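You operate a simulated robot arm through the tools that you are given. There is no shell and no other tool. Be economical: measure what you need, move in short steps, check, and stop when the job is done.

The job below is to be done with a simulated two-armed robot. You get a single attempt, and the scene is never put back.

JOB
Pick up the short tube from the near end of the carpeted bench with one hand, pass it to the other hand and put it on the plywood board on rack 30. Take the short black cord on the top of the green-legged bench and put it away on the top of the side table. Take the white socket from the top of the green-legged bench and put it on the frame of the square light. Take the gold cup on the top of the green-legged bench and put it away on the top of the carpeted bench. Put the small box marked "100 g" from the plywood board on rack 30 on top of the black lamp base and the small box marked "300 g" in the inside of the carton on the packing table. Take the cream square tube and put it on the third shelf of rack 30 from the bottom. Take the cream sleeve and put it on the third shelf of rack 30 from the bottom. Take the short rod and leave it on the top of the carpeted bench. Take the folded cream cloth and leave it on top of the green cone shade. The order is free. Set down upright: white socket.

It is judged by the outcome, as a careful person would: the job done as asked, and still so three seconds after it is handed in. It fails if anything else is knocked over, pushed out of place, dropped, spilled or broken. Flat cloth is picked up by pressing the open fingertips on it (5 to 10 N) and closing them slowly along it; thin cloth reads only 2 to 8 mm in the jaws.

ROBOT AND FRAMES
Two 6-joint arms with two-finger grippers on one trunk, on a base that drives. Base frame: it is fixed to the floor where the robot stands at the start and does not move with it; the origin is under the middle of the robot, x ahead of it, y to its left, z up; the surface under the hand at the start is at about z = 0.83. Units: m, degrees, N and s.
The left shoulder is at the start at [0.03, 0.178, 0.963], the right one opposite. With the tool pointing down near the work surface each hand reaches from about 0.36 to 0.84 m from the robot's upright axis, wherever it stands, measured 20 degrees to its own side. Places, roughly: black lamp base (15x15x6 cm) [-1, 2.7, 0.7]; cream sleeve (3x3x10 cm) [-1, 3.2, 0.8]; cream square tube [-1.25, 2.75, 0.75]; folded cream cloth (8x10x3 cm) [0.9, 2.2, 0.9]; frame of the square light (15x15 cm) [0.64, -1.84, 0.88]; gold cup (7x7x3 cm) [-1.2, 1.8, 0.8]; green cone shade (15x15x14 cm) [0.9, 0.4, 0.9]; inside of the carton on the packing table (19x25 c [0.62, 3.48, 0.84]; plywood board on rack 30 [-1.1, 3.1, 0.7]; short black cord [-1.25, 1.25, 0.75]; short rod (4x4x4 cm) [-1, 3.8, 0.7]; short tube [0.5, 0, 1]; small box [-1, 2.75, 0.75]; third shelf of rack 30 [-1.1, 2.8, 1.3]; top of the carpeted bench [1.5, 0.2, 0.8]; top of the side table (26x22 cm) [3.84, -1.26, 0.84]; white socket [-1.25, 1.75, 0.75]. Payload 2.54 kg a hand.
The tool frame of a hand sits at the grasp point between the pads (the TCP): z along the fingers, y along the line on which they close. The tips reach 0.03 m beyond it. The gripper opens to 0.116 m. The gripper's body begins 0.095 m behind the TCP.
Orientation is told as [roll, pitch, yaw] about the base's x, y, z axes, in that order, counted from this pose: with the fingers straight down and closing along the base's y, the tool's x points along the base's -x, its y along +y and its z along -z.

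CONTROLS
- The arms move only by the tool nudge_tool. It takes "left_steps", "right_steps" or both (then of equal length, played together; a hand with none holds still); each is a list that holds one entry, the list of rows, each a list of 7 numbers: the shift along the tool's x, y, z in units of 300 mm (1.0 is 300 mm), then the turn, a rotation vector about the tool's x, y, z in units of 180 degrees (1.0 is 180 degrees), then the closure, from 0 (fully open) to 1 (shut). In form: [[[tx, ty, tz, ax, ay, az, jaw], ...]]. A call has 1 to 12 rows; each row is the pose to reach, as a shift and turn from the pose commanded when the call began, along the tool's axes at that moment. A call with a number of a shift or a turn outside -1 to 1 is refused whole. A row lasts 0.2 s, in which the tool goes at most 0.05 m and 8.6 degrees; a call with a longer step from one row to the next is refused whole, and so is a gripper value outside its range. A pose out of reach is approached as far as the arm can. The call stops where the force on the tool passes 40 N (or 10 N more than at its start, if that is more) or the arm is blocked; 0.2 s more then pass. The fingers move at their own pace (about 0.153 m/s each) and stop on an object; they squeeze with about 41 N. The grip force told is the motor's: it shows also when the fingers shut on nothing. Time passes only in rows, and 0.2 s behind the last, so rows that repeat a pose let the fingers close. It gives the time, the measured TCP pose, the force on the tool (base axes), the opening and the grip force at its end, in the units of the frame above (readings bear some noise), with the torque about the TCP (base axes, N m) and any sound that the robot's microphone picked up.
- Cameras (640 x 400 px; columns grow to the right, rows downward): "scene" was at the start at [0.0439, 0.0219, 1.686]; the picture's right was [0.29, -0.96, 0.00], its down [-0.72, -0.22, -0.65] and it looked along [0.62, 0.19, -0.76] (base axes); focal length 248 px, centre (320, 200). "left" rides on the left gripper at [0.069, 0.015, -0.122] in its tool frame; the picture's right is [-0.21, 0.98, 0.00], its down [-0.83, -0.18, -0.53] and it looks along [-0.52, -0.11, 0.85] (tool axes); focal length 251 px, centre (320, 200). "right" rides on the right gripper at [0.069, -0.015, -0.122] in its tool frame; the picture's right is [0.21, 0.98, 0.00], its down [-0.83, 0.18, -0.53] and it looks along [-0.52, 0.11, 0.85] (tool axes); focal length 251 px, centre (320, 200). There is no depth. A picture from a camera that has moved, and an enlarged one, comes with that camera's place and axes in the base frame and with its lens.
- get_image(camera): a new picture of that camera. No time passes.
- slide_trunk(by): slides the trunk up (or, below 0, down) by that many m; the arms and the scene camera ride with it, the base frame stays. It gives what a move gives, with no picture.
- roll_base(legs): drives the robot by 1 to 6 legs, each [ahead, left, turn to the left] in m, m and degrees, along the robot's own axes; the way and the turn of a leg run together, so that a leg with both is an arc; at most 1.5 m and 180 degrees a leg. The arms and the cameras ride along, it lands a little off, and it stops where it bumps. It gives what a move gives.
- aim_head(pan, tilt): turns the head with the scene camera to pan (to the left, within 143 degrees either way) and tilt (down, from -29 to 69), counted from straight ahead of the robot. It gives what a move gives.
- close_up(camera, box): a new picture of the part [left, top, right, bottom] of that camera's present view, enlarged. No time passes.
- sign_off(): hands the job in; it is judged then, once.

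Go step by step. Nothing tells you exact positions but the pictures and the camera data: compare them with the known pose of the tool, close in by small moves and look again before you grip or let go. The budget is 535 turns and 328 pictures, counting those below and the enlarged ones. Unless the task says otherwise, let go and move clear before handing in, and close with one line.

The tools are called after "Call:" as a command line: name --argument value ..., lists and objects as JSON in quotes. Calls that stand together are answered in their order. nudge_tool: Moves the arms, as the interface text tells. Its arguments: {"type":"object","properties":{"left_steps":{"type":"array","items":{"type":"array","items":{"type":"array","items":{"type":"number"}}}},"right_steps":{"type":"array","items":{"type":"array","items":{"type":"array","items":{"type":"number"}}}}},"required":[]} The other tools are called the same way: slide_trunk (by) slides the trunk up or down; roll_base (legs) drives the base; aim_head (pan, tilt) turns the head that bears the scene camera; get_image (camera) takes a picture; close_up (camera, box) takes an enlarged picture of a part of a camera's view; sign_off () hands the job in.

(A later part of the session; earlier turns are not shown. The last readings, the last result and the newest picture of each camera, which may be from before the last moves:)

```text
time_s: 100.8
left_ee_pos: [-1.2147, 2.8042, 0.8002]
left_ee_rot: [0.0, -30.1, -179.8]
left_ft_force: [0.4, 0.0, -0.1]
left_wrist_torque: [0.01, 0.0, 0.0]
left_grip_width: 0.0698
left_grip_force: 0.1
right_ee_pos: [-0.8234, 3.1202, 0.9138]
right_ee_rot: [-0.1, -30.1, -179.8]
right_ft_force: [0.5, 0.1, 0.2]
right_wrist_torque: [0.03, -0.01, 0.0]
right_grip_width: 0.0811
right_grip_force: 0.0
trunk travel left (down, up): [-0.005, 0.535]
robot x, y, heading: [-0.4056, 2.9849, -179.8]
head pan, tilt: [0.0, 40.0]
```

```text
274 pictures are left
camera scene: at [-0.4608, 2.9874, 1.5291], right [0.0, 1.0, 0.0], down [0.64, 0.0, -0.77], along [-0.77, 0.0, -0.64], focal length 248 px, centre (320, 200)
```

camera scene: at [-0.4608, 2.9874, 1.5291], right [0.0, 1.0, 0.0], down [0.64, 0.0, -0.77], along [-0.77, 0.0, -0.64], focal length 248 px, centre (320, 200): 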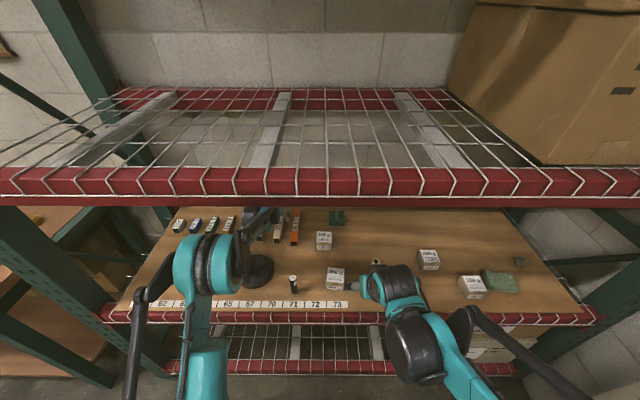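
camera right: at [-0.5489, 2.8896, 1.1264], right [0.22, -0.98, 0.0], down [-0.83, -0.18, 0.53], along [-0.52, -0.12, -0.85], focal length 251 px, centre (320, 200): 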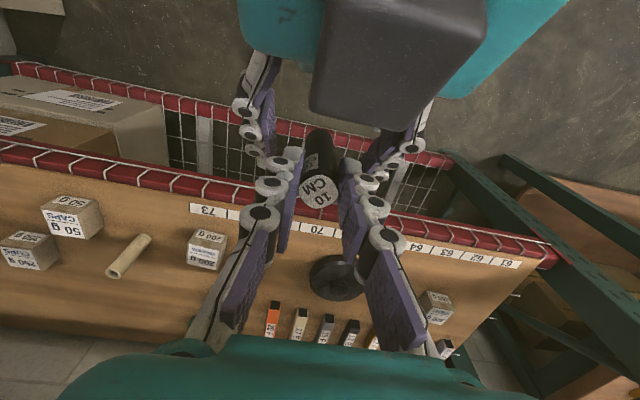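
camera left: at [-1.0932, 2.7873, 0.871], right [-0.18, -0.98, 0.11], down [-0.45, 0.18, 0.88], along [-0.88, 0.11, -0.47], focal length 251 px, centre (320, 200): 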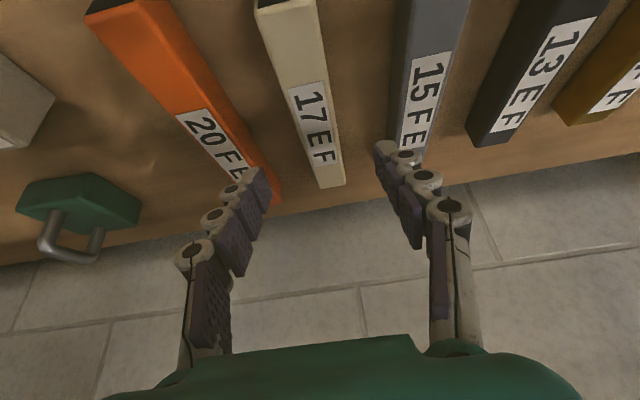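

The tube is centred under the jaws. Descend and grip.

Call:
nudge_tool --left_steps '[[[0.018, 0.01, 0.065, 0, 0, 0, 0.4], [0.036, 0.01, 0.13, 0, 0, 0, 0.4], [0.053, 0.01, 0.192, 0, 0, 0, 0.4], [0.053, 0.01, 0.192, 0, 0, 0, 0.7], [0.053, 0.01, 0.192, 0, 0, 0, 1], [0.053, 0.01, 0.192, 0, 0, 0, 1], [0.053, 0.01, 0.192, 0, 0, 0, 1]]]'

Call:
get_image --camera "left"

```text
time_s: 102.4
left_ee_pos: [-1.2298, 2.8016, 0.7429]
left_ee_rot: [0.0, -30.0, -179.9]
left_ft_force: [-0.3, 0.7, 0.7]
left_wrist_torque: [0.0, 0.16, -0.03]
left_grip_width: 0.0288
left_grip_force: 41.0
right_ee_pos: [-0.8256, 3.1215, 0.9137]
right_ee_rot: [0.0, -30.2, -179.9]
right_ft_force: [0.4, 0.7, -0.1]
right_wrist_torque: [0.02, -0.02, -0.02]
right_grip_width: 0.0811
right_grip_force: 0.0
trunk travel left (down, up): [-0.005, 0.535]
robot x, y, heading: [-0.4041, 2.9906, -179.7]
head pan, tilt: [0.0, 40.0]
```

```text
273 pictures are left
camera left: at [-1.108, 2.7853, 0.8135], right [-0.18, -0.98, 0.11], down [-0.45, 0.18, 0.88], along [-0.88, 0.11, -0.47], focal length 251 px, centre (320, 200)
```

left: 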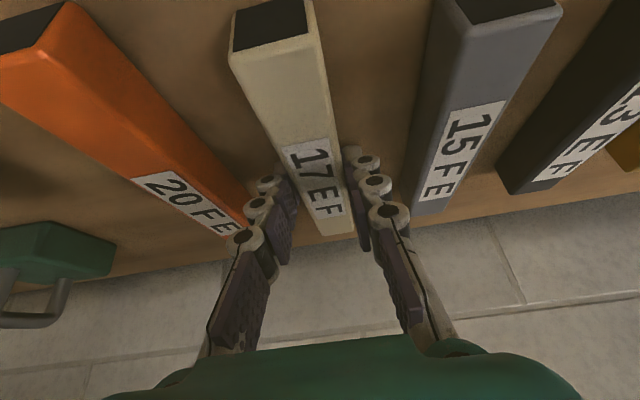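

Gripped (2.9 cm). The left lifts and draws back while the right goes above the cream sleeve.

Call:
nudge_tool --left_steps '[[[-0.05, 0, -0.087, 0, 0, 0, 1], [-0.1, 0, -0.173, 0, 0, 0, 1], [-0.13, 0, -0.3, 0, 0, 0, 1], [-0.03, 0, -0.4, 0, 0, 0, 1], [0.08, 0, -0.51, 0, 0, 0, 1], [0.19, 0, -0.62, 0, 0, 0, 1], [0.3, 0, -0.73, 0, 0, 0, 1], [0.41, 0, -0.84, 0, 0, 0, 1], [0.525, 0, -0.957, 0, 0, 0, 1]]]' --right_steps '[[[0, 0, 0, 0, 0, 0, 0.3], [0, 0, 0, 0, 0, 0, 0.3], [-0.05, -0.03, 0.05, 0, 0, 0, 0.3], [-0.1, -0.06, 0.11, 0, 0, 0, 0.3], [-0.16, -0.1, 0.17, 0, 0, 0, 0.3], [-0.22, -0.13, 0.23, 0, 0, 0, 0.3], [-0.28, -0.16, 0.29, 0, 0, 0, 0.3], [-0.34, -0.19, 0.35, 0, 0, 0, 0.3], [-0.379, -0.217, 0.411, 0, 0, 0, 0.3]]]'

Call:
get_image --camera "right"

Call:
get_image --camera "scene"

```text
time_s: 103.6
left_ee_pos: [-1.1773, 2.8018, 0.8191]
left_ee_rot: [-0.1, -30.1, -179.8]
left_ft_force: [1.7, 0.7, 2.5]
left_wrist_torque: [-0.05, 0.0, 0.0]
left_grip_width: 0.0291
left_grip_force: 41.0
right_ee_pos: [-0.8898, 3.1496, 0.8975]
right_ee_rot: [-0.2, -30.2, -179.6]
right_ft_force: [2.2, -0.2, 1.3]
right_wrist_torque: [-0.01, 0.11, -0.01]
right_grip_width: 0.0816
right_grip_force: 0.1
trunk travel left (down, up): [-0.005, 0.535]
robot x, y, heading: [-0.405, 2.9919, -180.1]
head pan, tilt: [0.0, 40.0]
stopped in row 6 (left hand): the arm was blocked; the commanded pose is now the measured one
```

```text
272 pictures are left
camera right: at [-0.7683, 3.1643, 0.9697], right [0.19, -0.98, -0.11], down [-0.45, -0.19, 0.88], along [-0.88, -0.12, -0.47], focal length 251 px, centre (320, 200)
```

right: 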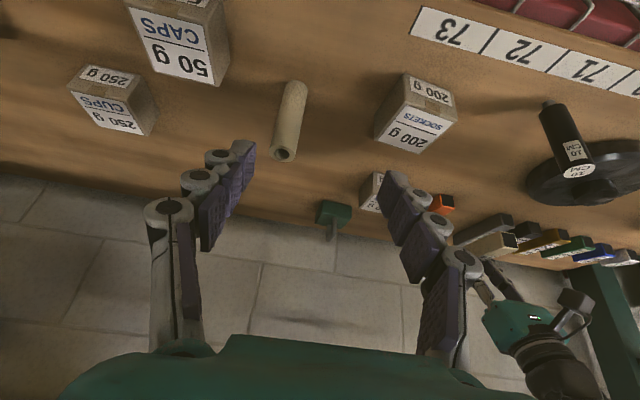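

```text
271 pictures are left
camera scene: at [-0.4572, 2.9851, 1.5327], right [0.0, 1.0, 0.0], down [0.64, 0.0, -0.77], along [-0.77, 0.0, -0.64], focal length 248 px, centre (320, 200)
```

scene: 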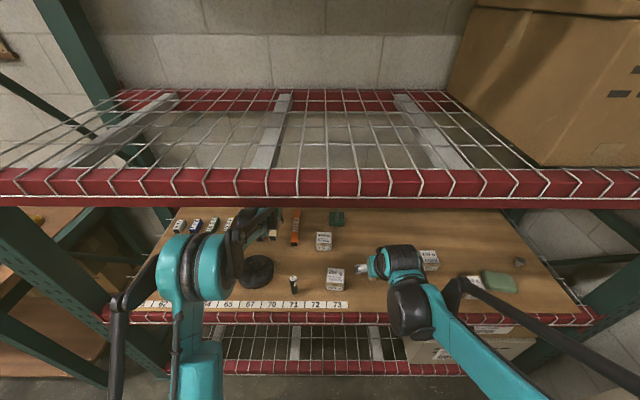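

The left arm was blocked—its elbow is under the upper beam, as my retreat path was higher than the approach. I return along the lower approach line.

Call:
nudge_tool --left_steps '[[[0.018, 0, 0.032, 0, 0, 0, 1], [0.11, 0, -0.064, 0, 0, 0, 1], [0.204, 0, -0.16, 0, 0, 0, 1], [0.28, 0, -0.252, 0, 0, 0, 1], [0.354, 0, -0.344, 0, 0, 0, 1], [0.429, 0, -0.436, 0, 0, 0, 1], [0.518, 0, -0.549, 0, 0, 0, 1], [0.607, 0, -0.662, 0, 0, 0, 1]]]'

Call:
get_image --camera "scene"

Call:
get_image --camera "left"

```text
time_s: 105.4
left_ee_pos: [-0.922, 2.8058, 0.8964]
left_ee_rot: [0.0, -30.1, -179.9]
left_ft_force: [-0.5, 0.5, -1.7]
left_wrist_torque: [0.02, 0.0, -0.01]
left_grip_width: 0.0288
left_grip_force: 41.2
right_ee_pos: [-0.892, 3.1518, 0.8932]
right_ee_rot: [-0.1, -30.1, -179.9]
right_ft_force: [0.4, -0.4, 0.5]
right_wrist_torque: [0.0, 0.05, -0.03]
right_grip_width: 0.0812
right_grip_force: 0.1
trunk travel left (down, up): [-0.005, 0.535]
robot x, y, heading: [-0.4075, 2.9901, -179.9]
head pan, tilt: [0.0, 40.0]
```

```text
270 pictures are left
camera scene: at [-0.4601, 2.9881, 1.5291], right [0.0, 1.0, 0.0], down [0.64, 0.0, -0.77], along [-0.77, 0.0, -0.64], focal length 248 px, centre (320, 200)
```

scene: 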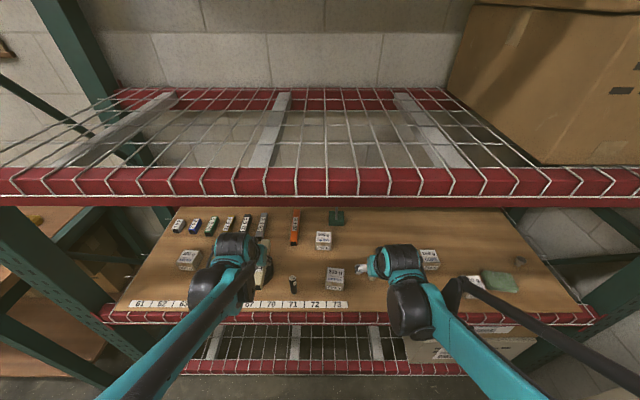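

```text
269 pictures are left
camera left: at [-0.8014, 2.788, 0.9664], right [-0.18, -0.98, 0.11], down [-0.45, 0.18, 0.88], along [-0.88, 0.11, -0.47], focal length 251 px, centre (320, 200)
```

left: 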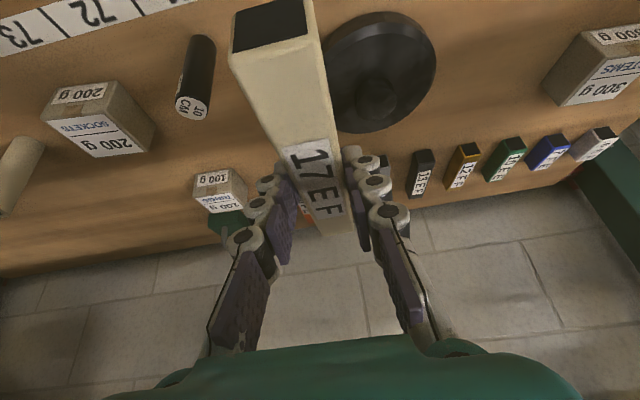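

Left is clear with the tube. Now the right hand goes over the sleeve.

Call:
nudge_tool --right_steps '[[[-0.1, -0.04, 0.1, 0, 0, 0, 0.3], [-0.17, -0.08, 0.18, 0, 0, 0, 0.3], [-0.213, -0.1, 0.25, 0, 0, 0, 0.4], [-0.213, -0.1, 0.25, 0, 0, 0, 0.4]]]'

Call:
get_image --camera "right"

```text
time_s: 106.4
left_ee_pos: [-0.9237, 2.8052, 0.8964]
left_ee_rot: [0.1, -30.0, -179.8]
left_ft_force: [1.1, -0.1, -1.5]
left_wrist_torque: [0.0, -0.01, 0.0]
left_grip_width: 0.029
left_grip_force: 41.1
right_ee_pos: [-0.9854, 3.1815, 0.8607]
right_ee_rot: [-0.1, -30.1, -179.9]
right_ft_force: [-0.4, -0.5, 1.0]
right_wrist_torque: [-0.01, -0.02, 0.01]
right_grip_width: 0.0695
right_grip_force: 0.1
trunk travel left (down, up): [-0.005, 0.535]
robot x, y, heading: [-0.4087, 2.9899, -179.8]
head pan, tilt: [0.0, 40.0]
```

```text
268 pictures are left
camera right: at [-0.8646, 3.1958, 0.932], right [0.19, -0.98, -0.11], down [-0.45, -0.18, 0.88], along [-0.87, -0.12, -0.47], focal length 251 px, centre (320, 200)
```

right: 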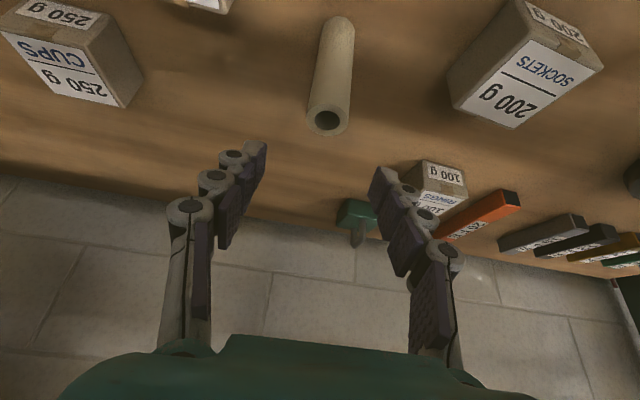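

Aligned with the sleeve. Descend and grip.

Call:
nudge_tool --right_steps '[[[0.05, 0, 0.08, 0, 0, 0, 0.4], [0.09, 0, 0.155, 0, 0, 0, 0.4], [0.13, 0, 0.225, 0, 0, 0, 0.4], [0.13, 0, 0.225, 0, 0, 0, 0.7], [0.13, 0, 0.225, 0, 0, 0, 1], [0.13, 0, 0.225, 0, 0, 0, 1]]]'

Call:
get_image --camera "right"

```text
time_s: 107.8
left_ee_pos: [-0.9238, 2.8044, 0.8957]
left_ee_rot: [0.0, -29.9, -180.0]
left_ft_force: [0.2, -0.1, -1.2]
left_wrist_torque: [0.02, 0.01, 0.02]
left_grip_width: 0.0289
left_grip_force: 41.1
right_ee_pos: [-0.9863, 3.1822, 0.7808]
right_ee_rot: [-0.1, -30.0, -179.7]
right_ft_force: [0.3, 0.5, 0.2]
right_wrist_torque: [0.03, -0.02, 0.02]
right_grip_width: 0.0256
right_grip_force: 40.7
trunk travel left (down, up): [-0.005, 0.535]
robot x, y, heading: [-0.4054, 2.9896, -180.0]
head pan, tilt: [0.0, 40.0]
```

```text
267 pictures are left
camera right: at [-0.8651, 3.1962, 0.8538], right [0.19, -0.98, -0.11], down [-0.45, -0.18, 0.88], along [-0.87, -0.12, -0.47], focal length 251 px, centre (320, 200)
```

right: 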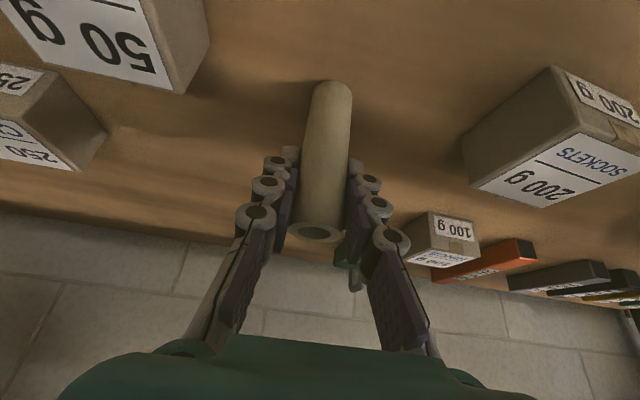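

Sleeve held (2.6 cm). I lift it, draw back, reverse the base, and raise the trunk for the shelf.

Call:
nudge_tool --right_steps '[[[-0.05, 0, -0.087, 0, 0, 0, 1], [-0.1, 0, -0.173, 0, 0, 0, 1], [-0.06, 0, -0.28, 0, 0, 0, 1], [0.02, 0, -0.39, 0, 0, 0, 1], [0.08, 0, -0.489, 0, 0, 0, 1]]]'

Call:
roll_base --legs '[[-0.3, 0, 0]]'

Call:
slide_trunk --by 0.4

Call:
slide_trunk --by 0.13

Call:
get_image --camera "scene"

```text
time_s: 109.0
left_ee_pos: [-0.9234, 2.8048, 0.8965]
left_ee_rot: [0.0, -30.1, -179.8]
left_ft_force: [-0.1, 0.1, -0.9]
left_wrist_torque: [-0.01, 0.0, 0.0]
left_grip_width: 0.029
left_grip_force: 41.2
right_ee_pos: [-0.8904, 3.1815, 0.8972]
right_ee_rot: [-0.1, -30.1, -179.8]
right_ft_force: [0.1, -0.1, 1.1]
right_wrist_torque: [-0.01, -0.01, 0.0]
right_grip_width: 0.0254
right_grip_force: 40.4
trunk travel left (down, up): [-0.005, 0.535]
robot x, y, heading: [-0.4049, 2.987, -180.0]
head pan, tilt: [0.0, 40.0]
```

```text
time_s: 111.1
left_ee_pos: [-0.624, 2.8057, 0.8951]
left_ee_rot: [0.0, -30.1, -180.1]
left_ft_force: [-0.3, -0.2, -0.8]
left_wrist_torque: [-0.02, 0.03, 0.0]
left_grip_width: 0.0287
left_grip_force: 40.4
right_ee_pos: [-0.5926, 3.1834, 0.8968]
right_ee_rot: [-0.1, -30.2, -179.9]
right_ft_force: [1.1, -0.8, 0.0]
right_wrist_torque: [0.05, 0.04, -0.02]
right_grip_width: 0.0255
right_grip_force: 41.1
trunk travel left (down, up): [-0.005, 0.535]
robot x, y, heading: [-0.1061, 2.9888, -179.8]
head pan, tilt: [0.0, 40.0]
```

```text
time_s: 114.9
left_ee_pos: [-0.627, 2.8062, 1.2944]
left_ee_rot: [0.1, -30.0, -179.9]
left_ft_force: [-0.2, -0.4, -2.2]
left_wrist_torque: [0.02, -0.03, 0.02]
left_grip_width: 0.0291
left_grip_force: 41.1
right_ee_pos: [-0.594, 3.1831, 1.2973]
right_ee_rot: [-0.1, -30.0, -179.9]
right_ft_force: [0.6, 0.8, 0.2]
right_wrist_torque: [0.0, 0.0, 0.02]
right_grip_width: 0.0252
right_grip_force: 41.5
trunk travel left (down, up): [-0.405, 0.135]
robot x, y, heading: [-0.1073, 2.9912, -180.0]
head pan, tilt: [0.0, 40.0]
```

```text
time_s: 116.5
left_ee_pos: [-0.6246, 2.8057, 1.4255]
left_ee_rot: [0.1, -30.0, -180.0]
left_ft_force: [0.5, 0.5, -0.8]
left_wrist_torque: [-0.03, 0.03, 0.02]
left_grip_width: 0.029
left_grip_force: 40.8
right_ee_pos: [-0.5938, 3.1829, 1.4267]
right_ee_rot: [-0.1, -30.0, -179.9]
right_ft_force: [-0.2, -0.4, -0.9]
right_wrist_torque: [0.01, 0.0, 0.0]
right_grip_width: 0.0254
right_grip_force: 41.8
trunk travel left (down, up): [-0.535, 0.005]
robot x, y, heading: [-0.1071, 2.9915, -179.7]
head pan, tilt: [0.0, 40.0]
```

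```text
266 pictures are left
camera scene: at [-0.1631, 2.9886, 2.0589], right [0.0, 1.0, 0.0], down [0.64, 0.0, -0.77], along [-0.77, 0.0, -0.64], focal length 248 px, centre (320, 200)
```

scene: 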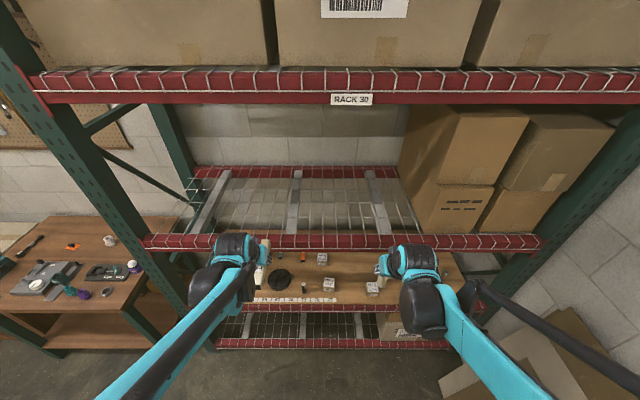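

Call:
close_up --camera "scene" --box '[240, 150, 400, 250]'

Call:
get_image --camera "right"

```text
4.00 times, centred on (320, 200) of scene
camera zoom: at [-0.1631, 2.9886, 2.0589], right [0.0, 1.0, 0.0], down [0.64, 0.0, -0.77], along [-0.77, 0.0, -0.64], focal length 992 px, centre (320, 200)
```

zoom: 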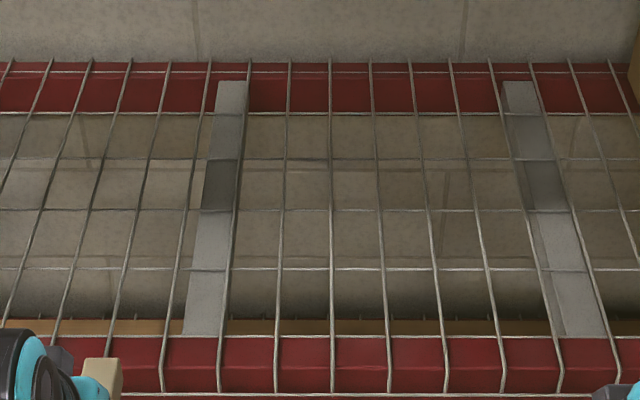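

```text
264 pictures are left
camera right: at [-0.4718, 3.1975, 1.498], right [0.19, -0.98, -0.11], down [-0.45, -0.18, 0.88], along [-0.87, -0.12, -0.47], focal length 251 px, centre (320, 200)
```

right: 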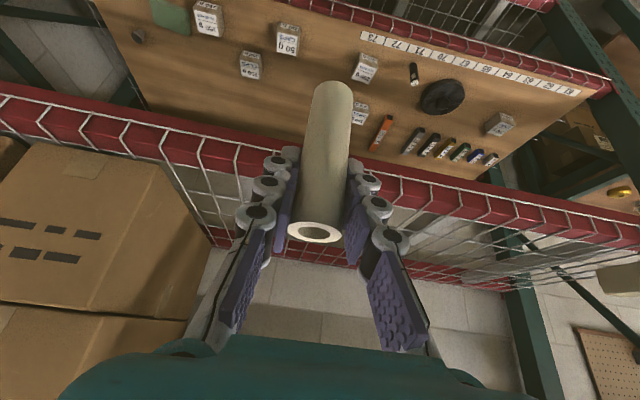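

Deck mapped: middle bar y≈2.860, right bar y≈3.27, cross wires at x≈-0.89, -1.00, -1.10, -1.21. I drive in and carry the square tube over the middle bar.

Call:
roll_base --legs '[[0.25, 0, 0]]'

Call:
nudge_tool --left_steps '[[[-0.1, -0.05, 0.05, 0, 0, 0, 1], [-0.2, -0.1, 0.12, 0, 0, 0, 1], [-0.27, -0.14, 0.22, 0, 0, 0, 1], [-0.3, -0.18, 0.33, 0, 0, 0, 1], [-0.31, -0.18, 0.45, 0, 0, 0, 1], [-0.31, -0.18, 0.52, 0, 0, 0, 1], [-0.31, -0.18, 0.52, 0, 0, 0, 1]]]'

Call:
get_image --camera "scene"

Call:
get_image --camera "left"

```text
time_s: 118.3
left_ee_pos: [-0.8734, 2.8048, 1.4266]
left_ee_rot: [0.0, -30.1, -179.9]
left_ft_force: [-0.2, -0.1, -0.9]
left_wrist_torque: [0.01, 0.0, 0.0]
left_grip_width: 0.0286
left_grip_force: 40.6
right_ee_pos: [-0.8427, 3.1823, 1.427]
right_ee_rot: [-0.1, -30.2, -179.8]
right_ft_force: [0.4, 0.1, -0.7]
right_wrist_torque: [-0.01, 0.03, -0.02]
right_grip_width: 0.0252
right_grip_force: 40.5
trunk travel left (down, up): [-0.535, 0.005]
robot x, y, heading: [-0.3579, 2.9872, -179.9]
head pan, tilt: [0.0, 40.0]
```

```text
time_s: 119.9
left_ee_pos: [-1.0327, 2.8583, 1.3358]
left_ee_rot: [0.0, -29.9, -179.9]
left_ft_force: [0.4, 0.2, -1.5]
left_wrist_torque: [0.02, 0.0, 0.0]
left_grip_width: 0.0288
left_grip_force: 41.1
right_ee_pos: [-0.8425, 3.1821, 1.4258]
right_ee_rot: [0.0, -30.1, -179.9]
right_ft_force: [0.6, -0.7, 0.2]
right_wrist_torque: [-0.03, 0.01, -0.03]
right_grip_width: 0.0249
right_grip_force: 41.3
trunk travel left (down, up): [-0.535, 0.005]
robot x, y, heading: [-0.3523, 2.9898, -179.9]
head pan, tilt: [0.0, 40.0]
```

```text
263 pictures are left
camera scene: at [-0.4116, 2.9886, 2.0591], right [0.0, 1.0, 0.0], down [0.64, 0.0, -0.77], along [-0.77, 0.0, -0.64], focal length 248 px, centre (320, 200)
```

scene: 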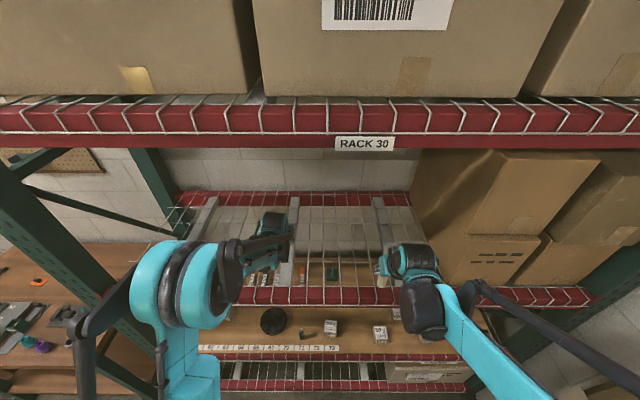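

```text
262 pictures are left
camera left: at [-0.9119, 2.841, 1.4072], right [-0.18, -0.98, 0.11], down [-0.45, 0.18, 0.88], along [-0.87, 0.11, -0.47], focal length 251 px, centre (320, 200)
```

left: 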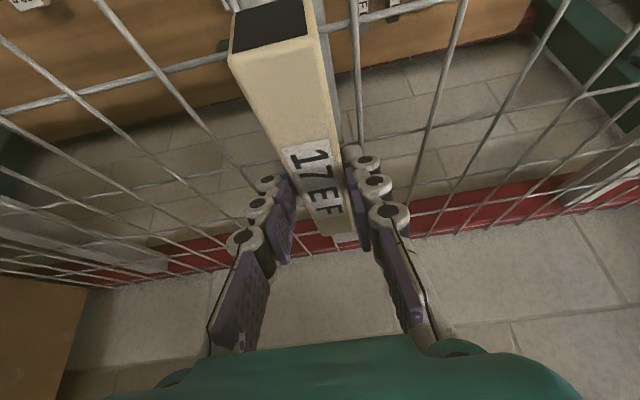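

The square tube is over the middle bar. I check the black tube on the board too.

Call:
close_up --camera "scene" --box '[240, 290, 400, 390]'

Call:
nudge_tool --left_steps '[[[0.03, 0, 0.052, 0, 0, 0, 1], [0.05, 0, 0.087, 0, 0, 0, 1], [0.058, 0, 0.101, 0, 0, 0, 1], [0.058, 0, 0.101, 0, 0, 0, 1]]]'

Call:
get_image --camera "left"

```text
4.00 times, centred on (320, 340) of scene
camera zoom: at [-0.4116, 2.9886, 2.0591], right [0.0, 1.0, 0.0], down [0.64, 0.0, -0.77], along [-0.77, 0.0, -0.64], focal length 992 px, centre (320, -360)
```

zoom: 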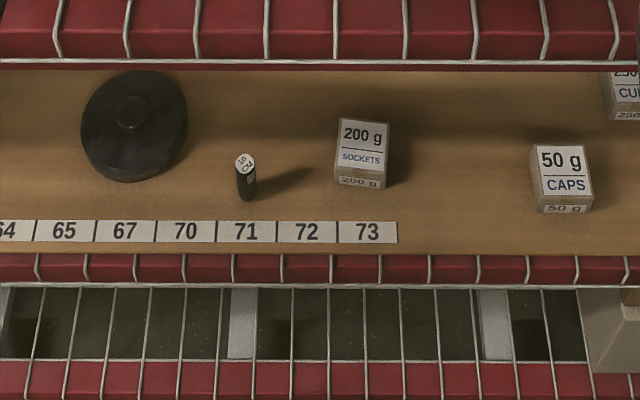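

```text
time_s: 120.9
left_ee_pos: [-1.0325, 2.8581, 1.3021]
left_ee_rot: [0.1, -30.0, -179.8]
left_ft_force: [-0.5, -0.8, -0.3]
left_wrist_torque: [0.0, -0.03, 0.02]
left_grip_width: 0.0291
left_grip_force: 40.9
right_ee_pos: [-0.8433, 3.1818, 1.4263]
right_ee_rot: [-0.1, -30.0, -179.7]
right_ft_force: [0.5, -0.2, -0.1]
right_wrist_torque: [0.02, 0.02, -0.02]
right_grip_width: 0.0251
right_grip_force: 40.8
trunk travel left (down, up): [-0.535, 0.005]
robot x, y, heading: [-0.3567, 2.9907, -180.1]
head pan, tilt: [0.0, 40.0]
```

```text
260 pictures are left
camera left: at [-0.9125, 2.8411, 1.3722], right [-0.18, -0.98, 0.11], down [-0.45, 0.18, 0.88], along [-0.87, 0.11, -0.47], focal length 251 px, centre (320, 200)
```

left: 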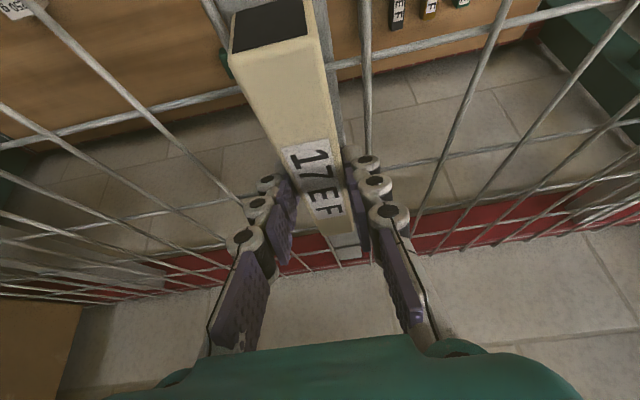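

The black tube still stands. I lower the square tube to the deck gently.

Call:
nudge_tool --left_steps '[[[0.005, 0, 0.0087, 0, 0, 0, 1], [0.01, 0, 0.0173, 0, 0, 0, 1], [0.015, 0, 0.026, 0, 0, 0, 1], [0.02, 0, 0.0346, 0, 0, 0, 1]]]'

Call:
nudge_tool --left_steps '[[[0.005, 0, 0.0087, 0, 0, 0, 1], [0.01, 0, 0.0173, 0, 0, 0, 1]]]'

```text
time_s: 121.9
left_ee_pos: [-1.0334, 2.8581, 1.2932]
left_ee_rot: [0.0, -30.3, -180.0]
left_ft_force: [-7.9, -3.0, 34.9]
left_wrist_torque: [-0.08, 0.78, 0.08]
left_grip_width: 0.0295
left_grip_force: 41.2
right_ee_pos: [-0.8416, 3.1825, 1.4273]
right_ee_rot: [0.0, -30.0, -179.8]
right_ft_force: [0.5, 0.5, -0.3]
right_wrist_torque: [0.05, -0.04, 0.01]
right_grip_width: 0.0249
right_grip_force: 40.9
trunk travel left (down, up): [-0.535, 0.005]
robot x, y, heading: [-0.3553, 2.9905, -179.9]
head pan, tilt: [0.0, 40.0]
```

```text
time_s: 122.3
left_ee_pos: [-1.0327, 2.8594, 1.2908]
left_ee_rot: [0.0, -30.4, -179.9]
left_ft_force: [3.4, -0.1, 20.0]
left_wrist_torque: [0.02, -0.59, -0.04]
left_grip_width: 0.029
left_grip_force: 41.0
right_ee_pos: [-0.8408, 3.1834, 1.4258]
right_ee_rot: [0.0, -30.1, -179.8]
right_ft_force: [-0.1, 0.7, -1.3]
right_wrist_torque: [-0.01, -0.04, 0.0]
right_grip_width: 0.0248
right_grip_force: 41.4
trunk travel left (down, up): [-0.535, 0.005]
robot x, y, heading: [-0.3564, 2.9931, -179.7]
head pan, tilt: [0.0, 40.0]
stopped in row 1 (left hand): the force on the tool passed its limit at 48 N (the readings are from after the stop); the commanded pose is now the measured one
```

Contact at deck height ≈1.257. I relieve, open gently, and withdraw.

Call:
nudge_tool --left_steps '[[[-0.003, 0, -0.005, 0, 0, 0, 1], [-0.003, 0, -0.005, 0, 0, 0, 0.72], [-0.003, 0, -0.005, 0, 0, 0, 0.66], [-0.003, 0, -0.005, 0, 0, 0, 0.66], [-0.02, 0, -0.035, 0, 0, 0, 0.62], [-0.05, 0, -0.087, 0, 0, 0, 0.5], [-0.1, 0, -0.173, 0, 0, 0, 0.4]]]'

Call:
get_image --camera "left"

```text
time_s: 123.9
left_ee_pos: [-1.0354, 2.8585, 1.3485]
left_ee_rot: [0.0, -30.3, -179.9]
left_ft_force: [0.1, 0.2, -0.7]
left_wrist_torque: [-0.02, 0.01, 0.02]
left_grip_width: 0.0697
left_grip_force: 0.1
right_ee_pos: [-0.8431, 3.182, 1.4263]
right_ee_rot: [-0.1, -30.1, -179.8]
right_ft_force: [1.5, 0.0, 0.4]
right_wrist_torque: [-0.01, 0.02, 0.0]
right_grip_width: 0.025
right_grip_force: 41.1
trunk travel left (down, up): [-0.535, 0.005]
robot x, y, heading: [-0.3543, 2.9899, -179.8]
head pan, tilt: [0.0, 40.0]
```

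```text
259 pictures are left
camera left: at [-0.9126, 2.8414, 1.4186], right [-0.18, -0.98, 0.11], down [-0.44, 0.18, 0.88], along [-0.88, 0.11, -0.47], focal length 251 px, centre (320, 200)
```

left: 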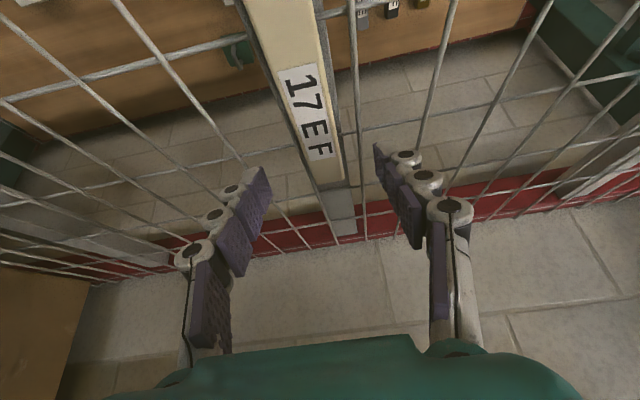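

The square tube rests on the bar. Left retreats; right carries the sleeve over the right bar at about (-0.945, 3.27).

Call:
nudge_tool --left_steps '[[[0.0, 0, -0.13, 0, 0, 0, 0.4], [0.1, 0, -0.26, 0, 0, 0, 0.4], [0.22, 0, -0.38, 0, 0, 0, 0.4], [0.33, 0, -0.5, 0, 0, 0, 0.4], [0.33, 0, -0.5, 0, 0, 0, 0.4]]]' --right_steps '[[[-0.05, -0.08, 0.09, 0, 0, 0, 1], [-0.1, -0.16, 0.18, 0, 0, 0, 1], [-0.14, -0.23, 0.27, 0, 0, 0, 1], [-0.184, -0.293, 0.361, 0, 0, 0, 1], [-0.184, -0.293, 0.361, 0, 0, 0, 1]]]'

Call:
get_image --camera "right"

Call:
get_image --camera "scene"

```text
refused: row 3 steps farther than a row can; nothing moved
```

```text
258 pictures are left
camera right: at [-0.7209, 3.1967, 1.4984], right [0.19, -0.98, -0.11], down [-0.45, -0.18, 0.88], along [-0.87, -0.12, -0.47], focal length 251 px, centre (320, 200)
```

right: 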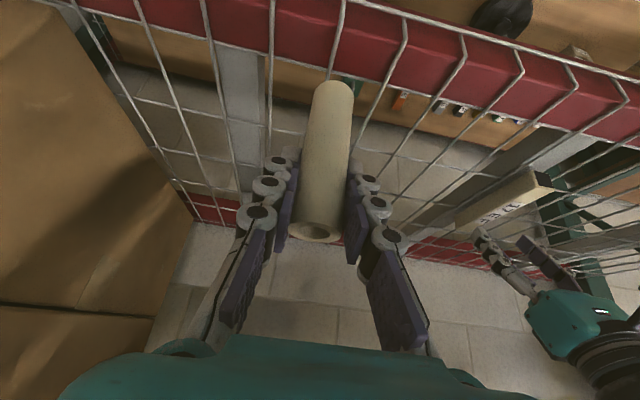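

```text
257 pictures are left
camera scene: at [-0.4116, 2.9883, 2.0591], right [0.0, 1.0, 0.0], down [0.64, 0.0, -0.77], along [-0.77, 0.0, -0.64], focal length 248 px, centre (320, 200)
```

scene: 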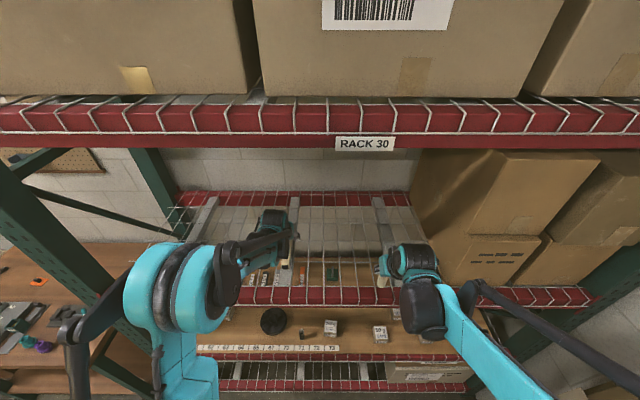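

Right bar at y≈3.276 in this camera. I resend with smaller steps.

Call:
nudge_tool --left_steps '[[[0.0, 0, -0.12, 0, 0, 0, 0.4], [0.08, 0, -0.22, 0, 0, 0, 0.4], [0.16, 0, -0.32, 0, 0, 0, 0.4], [0.24, 0, -0.41, 0, 0, 0, 0.4], [0.33, 0, -0.5, 0, 0, 0, 0.4], [0.33, 0, -0.5, 0, 0, 0, 0.4]]]' --right_steps '[[[-0.05, -0.08, 0.08, 0, 0, 0, 1], [-0.1, -0.16, 0.16, 0, 0, 0, 1], [-0.14, -0.23, 0.24, 0, 0, 0, 1], [-0.17, -0.28, 0.32, 0, 0, 0, 1], [-0.184, -0.307, 0.361, 0, 0, 0, 1], [-0.184, -0.307, 0.361, 0, 0, 0, 1]]]'

Call:
get_image --camera "right"

Call:
get_image --camera "left"

```text
time_s: 125.3
left_ee_pos: [-0.8731, 2.8595, 1.4296]
left_ee_rot: [0.1, -30.2, -179.9]
left_ft_force: [-0.7, -1.0, 0.0]
left_wrist_torque: [0.03, -0.02, -0.01]
left_grip_width: 0.0696
left_grip_force: 0.0
right_ee_pos: [-0.9463, 3.2739, 1.3596]
right_ee_rot: [-0.1, -30.0, -179.8]
right_ft_force: [0.0, -0.6, -1.2]
right_wrist_torque: [0.02, -0.01, 0.0]
right_grip_width: 0.0234
right_grip_force: 40.2
trunk travel left (down, up): [-0.535, 0.005]
robot x, y, heading: [-0.358, 2.99, -179.7]
head pan, tilt: [0.0, 40.0]
```

```text
256 pictures are left
camera right: at [-0.8246, 3.2889, 1.432], right [0.19, -0.98, -0.11], down [-0.45, -0.18, 0.88], along [-0.87, -0.12, -0.47], focal length 251 px, centre (320, 200)
```

right: 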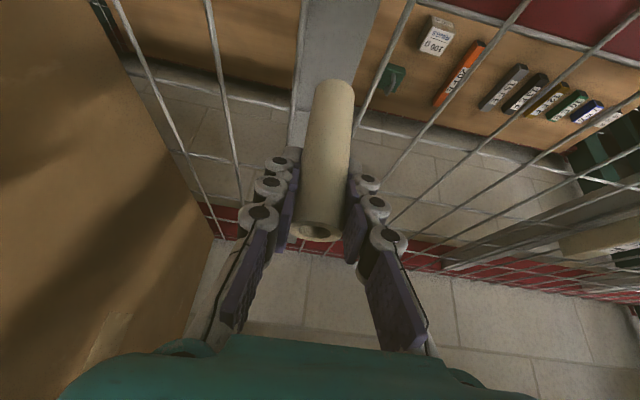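

```text
255 pictures are left
camera left: at [-0.7516, 2.8423, 1.4985], right [-0.18, -0.98, 0.11], down [-0.45, 0.18, 0.88], along [-0.88, 0.11, -0.47], focal length 251 px, centre (320, 200)
```

left: 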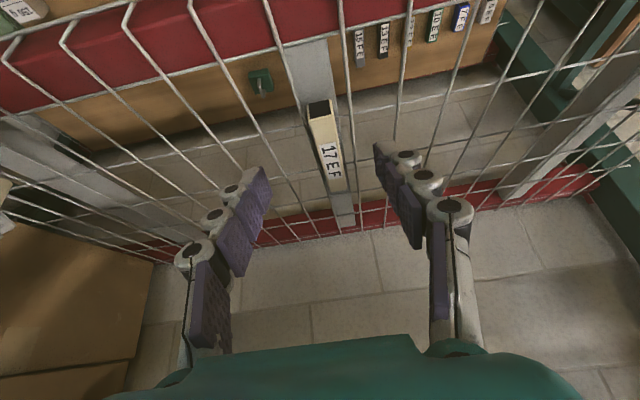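

Sleeve is centred over the right bar. Lower gently.

Call:
nudge_tool --right_steps '[[[0.018, 0.005, 0.032, 0, 0, 0, 1], [0.035, 0.007, 0.06, 0, 0, 0, 1], [0.04, 0.007, 0.069, 0, 0, 0, 1], [0.045, 0.007, 0.078, 0, 0, 0, 1]]]'

Call:
nudge_tool --right_steps '[[[0.0035, 0, 0.006, 0, 0, 0, 1], [0.007, 0, 0.012, 0, 0, 0, 1]]]'

Call:
get_image --camera "right"

```text
time_s: 126.3
left_ee_pos: [-0.8723, 2.8591, 1.4294]
left_ee_rot: [0.1, -30.4, -179.8]
left_ft_force: [0.0, 0.2, 0.3]
left_wrist_torque: [-0.01, -0.01, -0.01]
left_grip_width: 0.0696
left_grip_force: 0.0
right_ee_pos: [-0.9451, 3.2713, 1.3349]
right_ee_rot: [-0.1, -30.1, -179.8]
right_ft_force: [-0.4, 0.7, 8.1]
right_wrist_torque: [0.19, -0.05, -0.02]
right_grip_width: 0.0233
right_grip_force: 41.4
trunk travel left (down, up): [-0.535, 0.005]
robot x, y, heading: [-0.3563, 2.9906, -179.8]
head pan, tilt: [0.0, 40.0]
```

```text
time_s: 126.9
left_ee_pos: [-0.8706, 2.8588, 1.4318]
left_ee_rot: [-0.1, -30.3, -179.9]
left_ft_force: [0.8, 0.8, 0.6]
left_wrist_torque: [0.02, -0.02, -0.03]
left_grip_width: 0.0694
left_grip_force: 0.0
right_ee_pos: [-0.9436, 3.2697, 1.3313]
right_ee_rot: [-0.1, -30.3, -179.8]
right_ft_force: [-4.8, 1.2, 37.3]
right_wrist_torque: [0.15, 0.22, -0.19]
right_grip_width: 0.0231
right_grip_force: 40.7
trunk travel left (down, up): [-0.535, 0.005]
robot x, y, heading: [-0.3566, 2.9882, -179.8]
head pan, tilt: [0.0, 40.0]
```

```text
254 pictures are left
camera right: at [-0.8223, 3.2852, 1.4029], right [0.19, -0.98, -0.11], down [-0.44, -0.18, 0.88], along [-0.88, -0.12, -0.47], focal length 251 px, centre (320, 200)
```

right: 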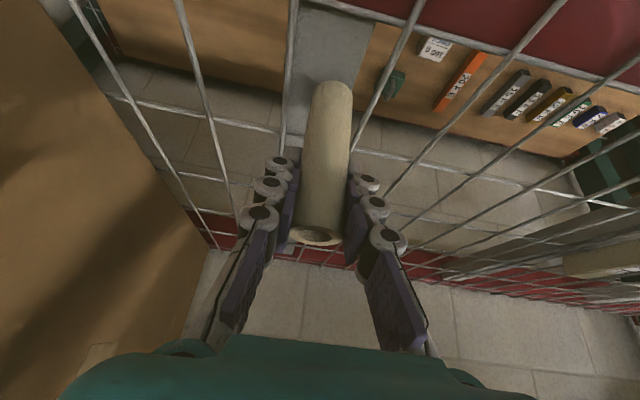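

In contact, centred on the bar. Relieve and release.

Call:
nudge_tool --right_steps '[[[-0.005, 0, -0.008, 0, 0, 0, 1], [-0.005, 0, -0.008, 0, 0, 0, 1], [-0.005, 0, -0.008, 0, 0, 0, 0.77], [-0.005, 0, -0.008, 0, 0, 0, 0.72], [-0.005, 0, -0.008, 0, 0, 0, 0.64], [-0.005, 0, -0.008, 0, 0, 0, 0.56], [-0.005, 0, -0.008, 0, 0, 0, 0.5]]]'

Call:
get_image --camera "right"

```text
time_s: 128.5
left_ee_pos: [-0.8723, 2.8597, 1.4277]
left_ee_rot: [0.1, -30.2, -179.9]
left_ft_force: [1.3, -0.3, 0.6]
left_wrist_torque: [-0.01, 0.03, 0.0]
left_grip_width: 0.0695
left_grip_force: 0.1
right_ee_pos: [-0.9456, 3.2715, 1.3326]
right_ee_rot: [0.0, -30.1, -179.8]
right_ft_force: [-0.4, 1.0, 0.4]
right_wrist_torque: [0.0, 0.0, 0.0]
right_grip_width: 0.0579
right_grip_force: 0.1
trunk travel left (down, up): [-0.535, 0.005]
robot x, y, heading: [-0.3582, 2.9896, -179.5]
head pan, tilt: [0.0, 40.0]
```

```text
253 pictures are left
camera right: at [-0.824, 3.2863, 1.4039], right [0.19, -0.98, -0.11], down [-0.45, -0.18, 0.88], along [-0.87, -0.12, -0.47], focal length 251 px, centre (320, 200)
```

right: 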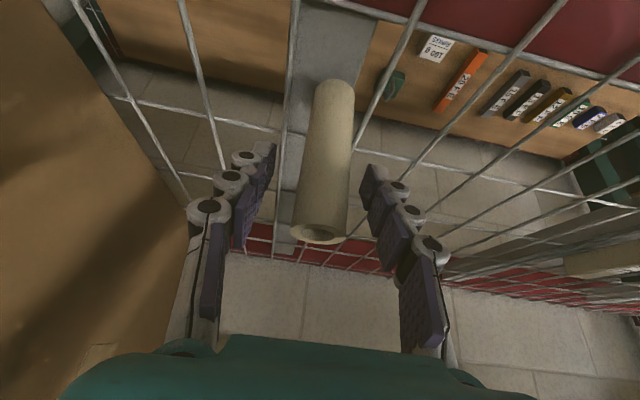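

The sleeve stands on the shelf. I withdraw, reverse, and lower the trunk for the boxes.

Call:
nudge_tool --right_steps '[[[0, 0, -0.08, 0, 0, 0, 0.5], [0, 0, -0.2, 0, 0, 0, 0.5], [0, 0, -0.34, 0, 0, 0, 0.5], [0.05, 0.1, -0.44, 0, 0, 0, 0.4], [0.1, 0.2, -0.5, 0, 0, 0, 0.3]]]'

Call:
roll_base --legs '[[-0.25, 0, 0]]'

Call:
close_up --camera "scene" --box '[240, 150, 400, 250]'

Call:
slide_trunk --by -0.4

Call:
slide_trunk --by -0.13

Call:
get_image --camera "scene"

```text
time_s: 129.7
left_ee_pos: [-0.8694, 2.8584, 1.4283]
left_ee_rot: [-0.2, -30.3, -179.9]
left_ft_force: [0.3, -0.8, 0.8]
left_wrist_torque: [0.02, 0.03, 0.01]
left_grip_width: 0.0696
left_grip_force: 0.1
right_ee_pos: [-0.8423, 3.2107, 1.4483]
right_ee_rot: [-0.1, -30.1, -179.7]
right_ft_force: [0.4, -0.1, -0.4]
right_wrist_torque: [0.01, 0.04, -0.01]
right_grip_width: 0.0811
right_grip_force: 0.1
trunk travel left (down, up): [-0.535, 0.005]
robot x, y, heading: [-0.3559, 2.9903, -179.9]
head pan, tilt: [0.0, 40.0]
```

```text
time_s: 131.5
left_ee_pos: [-0.6234, 2.8585, 1.4283]
left_ee_rot: [0.0, -30.1, -179.7]
left_ft_force: [0.0, 0.0, -0.8]
left_wrist_torque: [0.02, 0.0, -0.01]
left_grip_width: 0.0697
left_grip_force: 0.0
right_ee_pos: [-0.5962, 3.2113, 1.447]
right_ee_rot: [-0.1, -30.0, -179.6]
right_ft_force: [0.6, -0.3, -0.4]
right_wrist_torque: [-0.01, -0.02, -0.02]
right_grip_width: 0.0811
right_grip_force: 0.0
trunk travel left (down, up): [-0.535, 0.005]
robot x, y, heading: [-0.1067, 2.9883, -179.8]
head pan, tilt: [0.0, 40.0]
```

```text
4.00 times, centred on (320, 200) of scene
camera zoom: at [-0.1638, 2.989, 2.059], right [-0.01, 1.0, 0.0], down [0.64, 0.0, -0.77], along [-0.77, 0.0, -0.64], focal length 992 px, centre (320, 200)
```

zoom: 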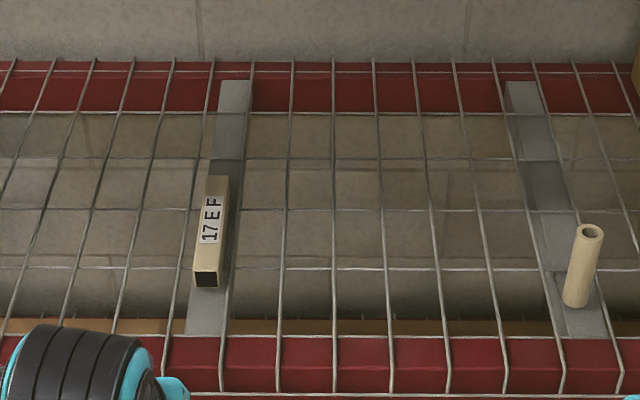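

```text
time_s: 135.3
left_ee_pos: [-0.622, 2.8588, 1.0296]
left_ee_rot: [0.0, -30.2, -179.8]
left_ft_force: [-0.1, 0.2, 0.1]
left_wrist_torque: [-0.01, 0.01, -0.01]
left_grip_width: 0.0697
left_grip_force: 0.1
right_ee_pos: [-0.594, 3.212, 1.046]
right_ee_rot: [-0.1, -30.0, -179.8]
right_ft_force: [0.3, 0.2, -0.9]
right_wrist_torque: [-0.04, 0.04, -0.01]
right_grip_width: 0.0811
right_grip_force: 0.0
trunk travel left (down, up): [-0.135, 0.405]
robot x, y, heading: [-0.1056, 2.9861, -179.6]
head pan, tilt: [0.0, 40.0]
```

```text
time_s: 136.9
left_ee_pos: [-0.6209, 2.8593, 0.8998]
left_ee_rot: [0.0, -30.2, -179.7]
left_ft_force: [-0.4, 0.4, -0.2]
left_wrist_torque: [0.04, 0.01, -0.02]
left_grip_width: 0.0698
left_grip_force: 0.1
right_ee_pos: [-0.5948, 3.211, 0.9163]
right_ee_rot: [-0.2, -30.1, -179.6]
right_ft_force: [0.0, 0.8, 0.0]
right_wrist_torque: [0.02, 0.01, 0.04]
right_grip_width: 0.0812
right_grip_force: 0.2
trunk travel left (down, up): [-0.005, 0.535]
robot x, y, heading: [-0.1084, 2.9926, -179.6]
head pan, tilt: [0.0, 40.0]
```

```text
251 pictures are left
camera scene: at [-0.1621, 2.989, 1.5292], right [-0.01, 1.0, 0.0], down [0.64, 0.0, -0.77], along [-0.77, 0.0, -0.64], focal length 248 px, centre (320, 200)
```

scene: 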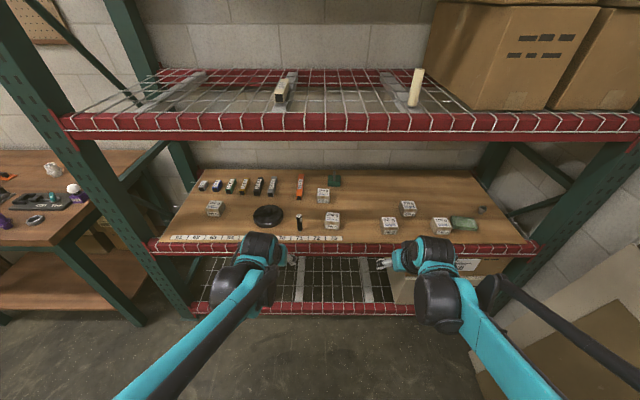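

Both shelf items sit well. Next the 100 g box: I shift right, drive in, and look with the left camera.

Call:
roll_base --legs '[[0.0, -0.06, -0.2], [0.28, 0, 0]]'

Call:
nudge_tool --left_steps '[[[0, -0.1, 0.0, 0, 0, 0, 0.3], [-0.1, -0.2, 0.08, 0, 0, 0, 0.2], [-0.2, -0.3, 0.16, 0, 0, 0, 0.1], [-0.28, -0.3, 0.24, 0, 0, 0, 0.1]]]'

Call:
get_image --camera "left"

Call:
close_up --camera "scene" --box '[220, 200, 380, 300]'

```text
time_s: 139.4
left_ee_pos: [-0.9054, 2.9208, 0.8986]
left_ee_rot: [0.0, -30.3, -179.9]
left_ft_force: [1.0, 0.7, -0.6]
left_wrist_torque: [0.01, 0.0, -0.02]
left_grip_width: 0.0697
left_grip_force: 0.1
right_ee_pos: [-0.8755, 3.2739, 0.9159]
right_ee_rot: [-0.1, -30.1, -179.9]
right_ft_force: [0.0, 0.9, 0.3]
right_wrist_torque: [0.01, -0.02, -0.04]
right_grip_width: 0.081
right_grip_force: 0.0
trunk travel left (down, up): [-0.005, 0.535]
robot x, y, heading: [-0.3893, 3.0514, -180.1]
head pan, tilt: [0.0, 40.0]
```

```text
time_s: 140.4
left_ee_pos: [-1.0153, 3.0132, 0.8787]
left_ee_rot: [0.1, -30.2, -180.0]
left_ft_force: [-0.2, 0.3, -1.6]
left_wrist_torque: [0.05, 0.05, 0.02]
left_grip_width: 0.104
left_grip_force: 0.1
right_ee_pos: [-0.8757, 3.2736, 0.9163]
right_ee_rot: [0.0, -30.0, -179.9]
right_ft_force: [0.3, 0.3, 0.2]
right_wrist_torque: [0.03, 0.01, -0.01]
right_grip_width: 0.0811
right_grip_force: 0.1
trunk travel left (down, up): [-0.005, 0.535]
robot x, y, heading: [-0.3898, 3.0489, -179.7]
head pan, tilt: [0.0, 40.0]
```

```text
250 pictures are left
camera left: at [-0.8924, 2.9952, 0.9489], right [-0.19, -0.98, 0.11], down [-0.44, 0.18, 0.88], along [-0.88, 0.11, -0.47], focal length 251 px, centre (320, 200)
```

left: 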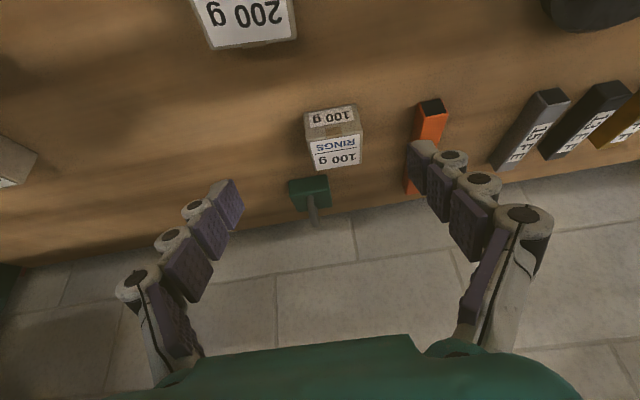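

```text
4.00 times, centred on (300, 250) of scene
camera zoom: at [-0.4447, 3.049, 1.529], right [0.0, 1.0, 0.0], down [0.64, 0.0, -0.77], along [-0.77, 0.0, -0.64], focal length 992 px, centre (400, 0)
```

zoom: 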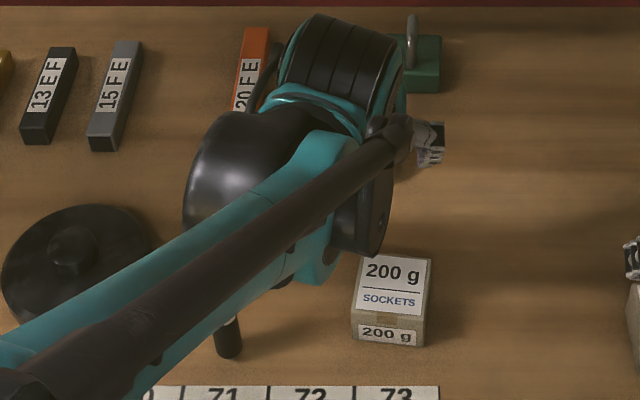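

The 100 g box spans about x −1.12…−1.18, centred y≈3.00, top z≈0.75. I go over it and grip.

Call:
nudge_tool --left_steps '[[[-0.06, 0.02, 0.12, 0, 0, 0, 0.1], [-0.12, 0.04, 0.24, 0, 0, 0, 0.1], [-0.18, 0.047, 0.34, 0, 0, 0, 0.1], [-0.229, 0.047, 0.436, 0, 0, 0, 0.1], [-0.184, 0.047, 0.514, 0, 0, 0, 0.1], [-0.139, 0.047, 0.592, 0, 0, 0, 0.1]]]'

Call:
get_image --camera "left"

```text
time_s: 141.8
left_ee_pos: [-1.1391, 2.9977, 0.7465]
left_ee_rot: [0.1, -30.1, -179.9]
left_ft_force: [-0.4, 0.1, -0.2]
left_wrist_torque: [-0.02, 0.0, -0.02]
left_grip_width: 0.1044
left_grip_force: 0.0
right_ee_pos: [-0.8765, 3.2735, 0.9166]
right_ee_rot: [-0.1, -30.0, -180.0]
right_ft_force: [0.1, -0.1, 0.3]
right_wrist_torque: [0.0, 0.01, -0.02]
right_grip_width: 0.0813
right_grip_force: 0.0
trunk travel left (down, up): [-0.005, 0.535]
robot x, y, heading: [-0.3887, 3.0476, -179.9]
head pan, tilt: [0.0, 40.0]
```

```text
248 pictures are left
camera left: at [-1.0178, 2.9806, 0.8163], right [-0.19, -0.98, 0.11], down [-0.44, 0.18, 0.88], along [-0.88, 0.11, -0.47], focal length 251 px, centre (320, 200)
```

left: 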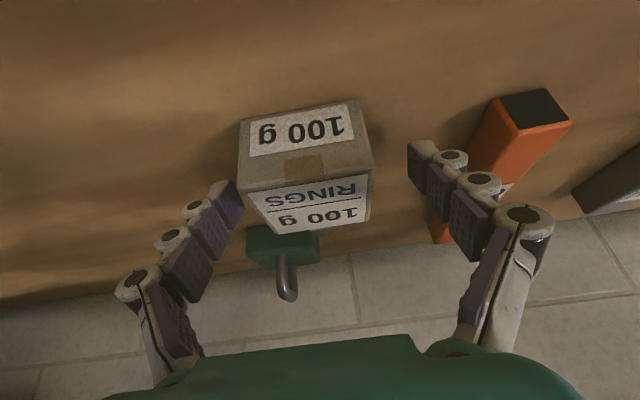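

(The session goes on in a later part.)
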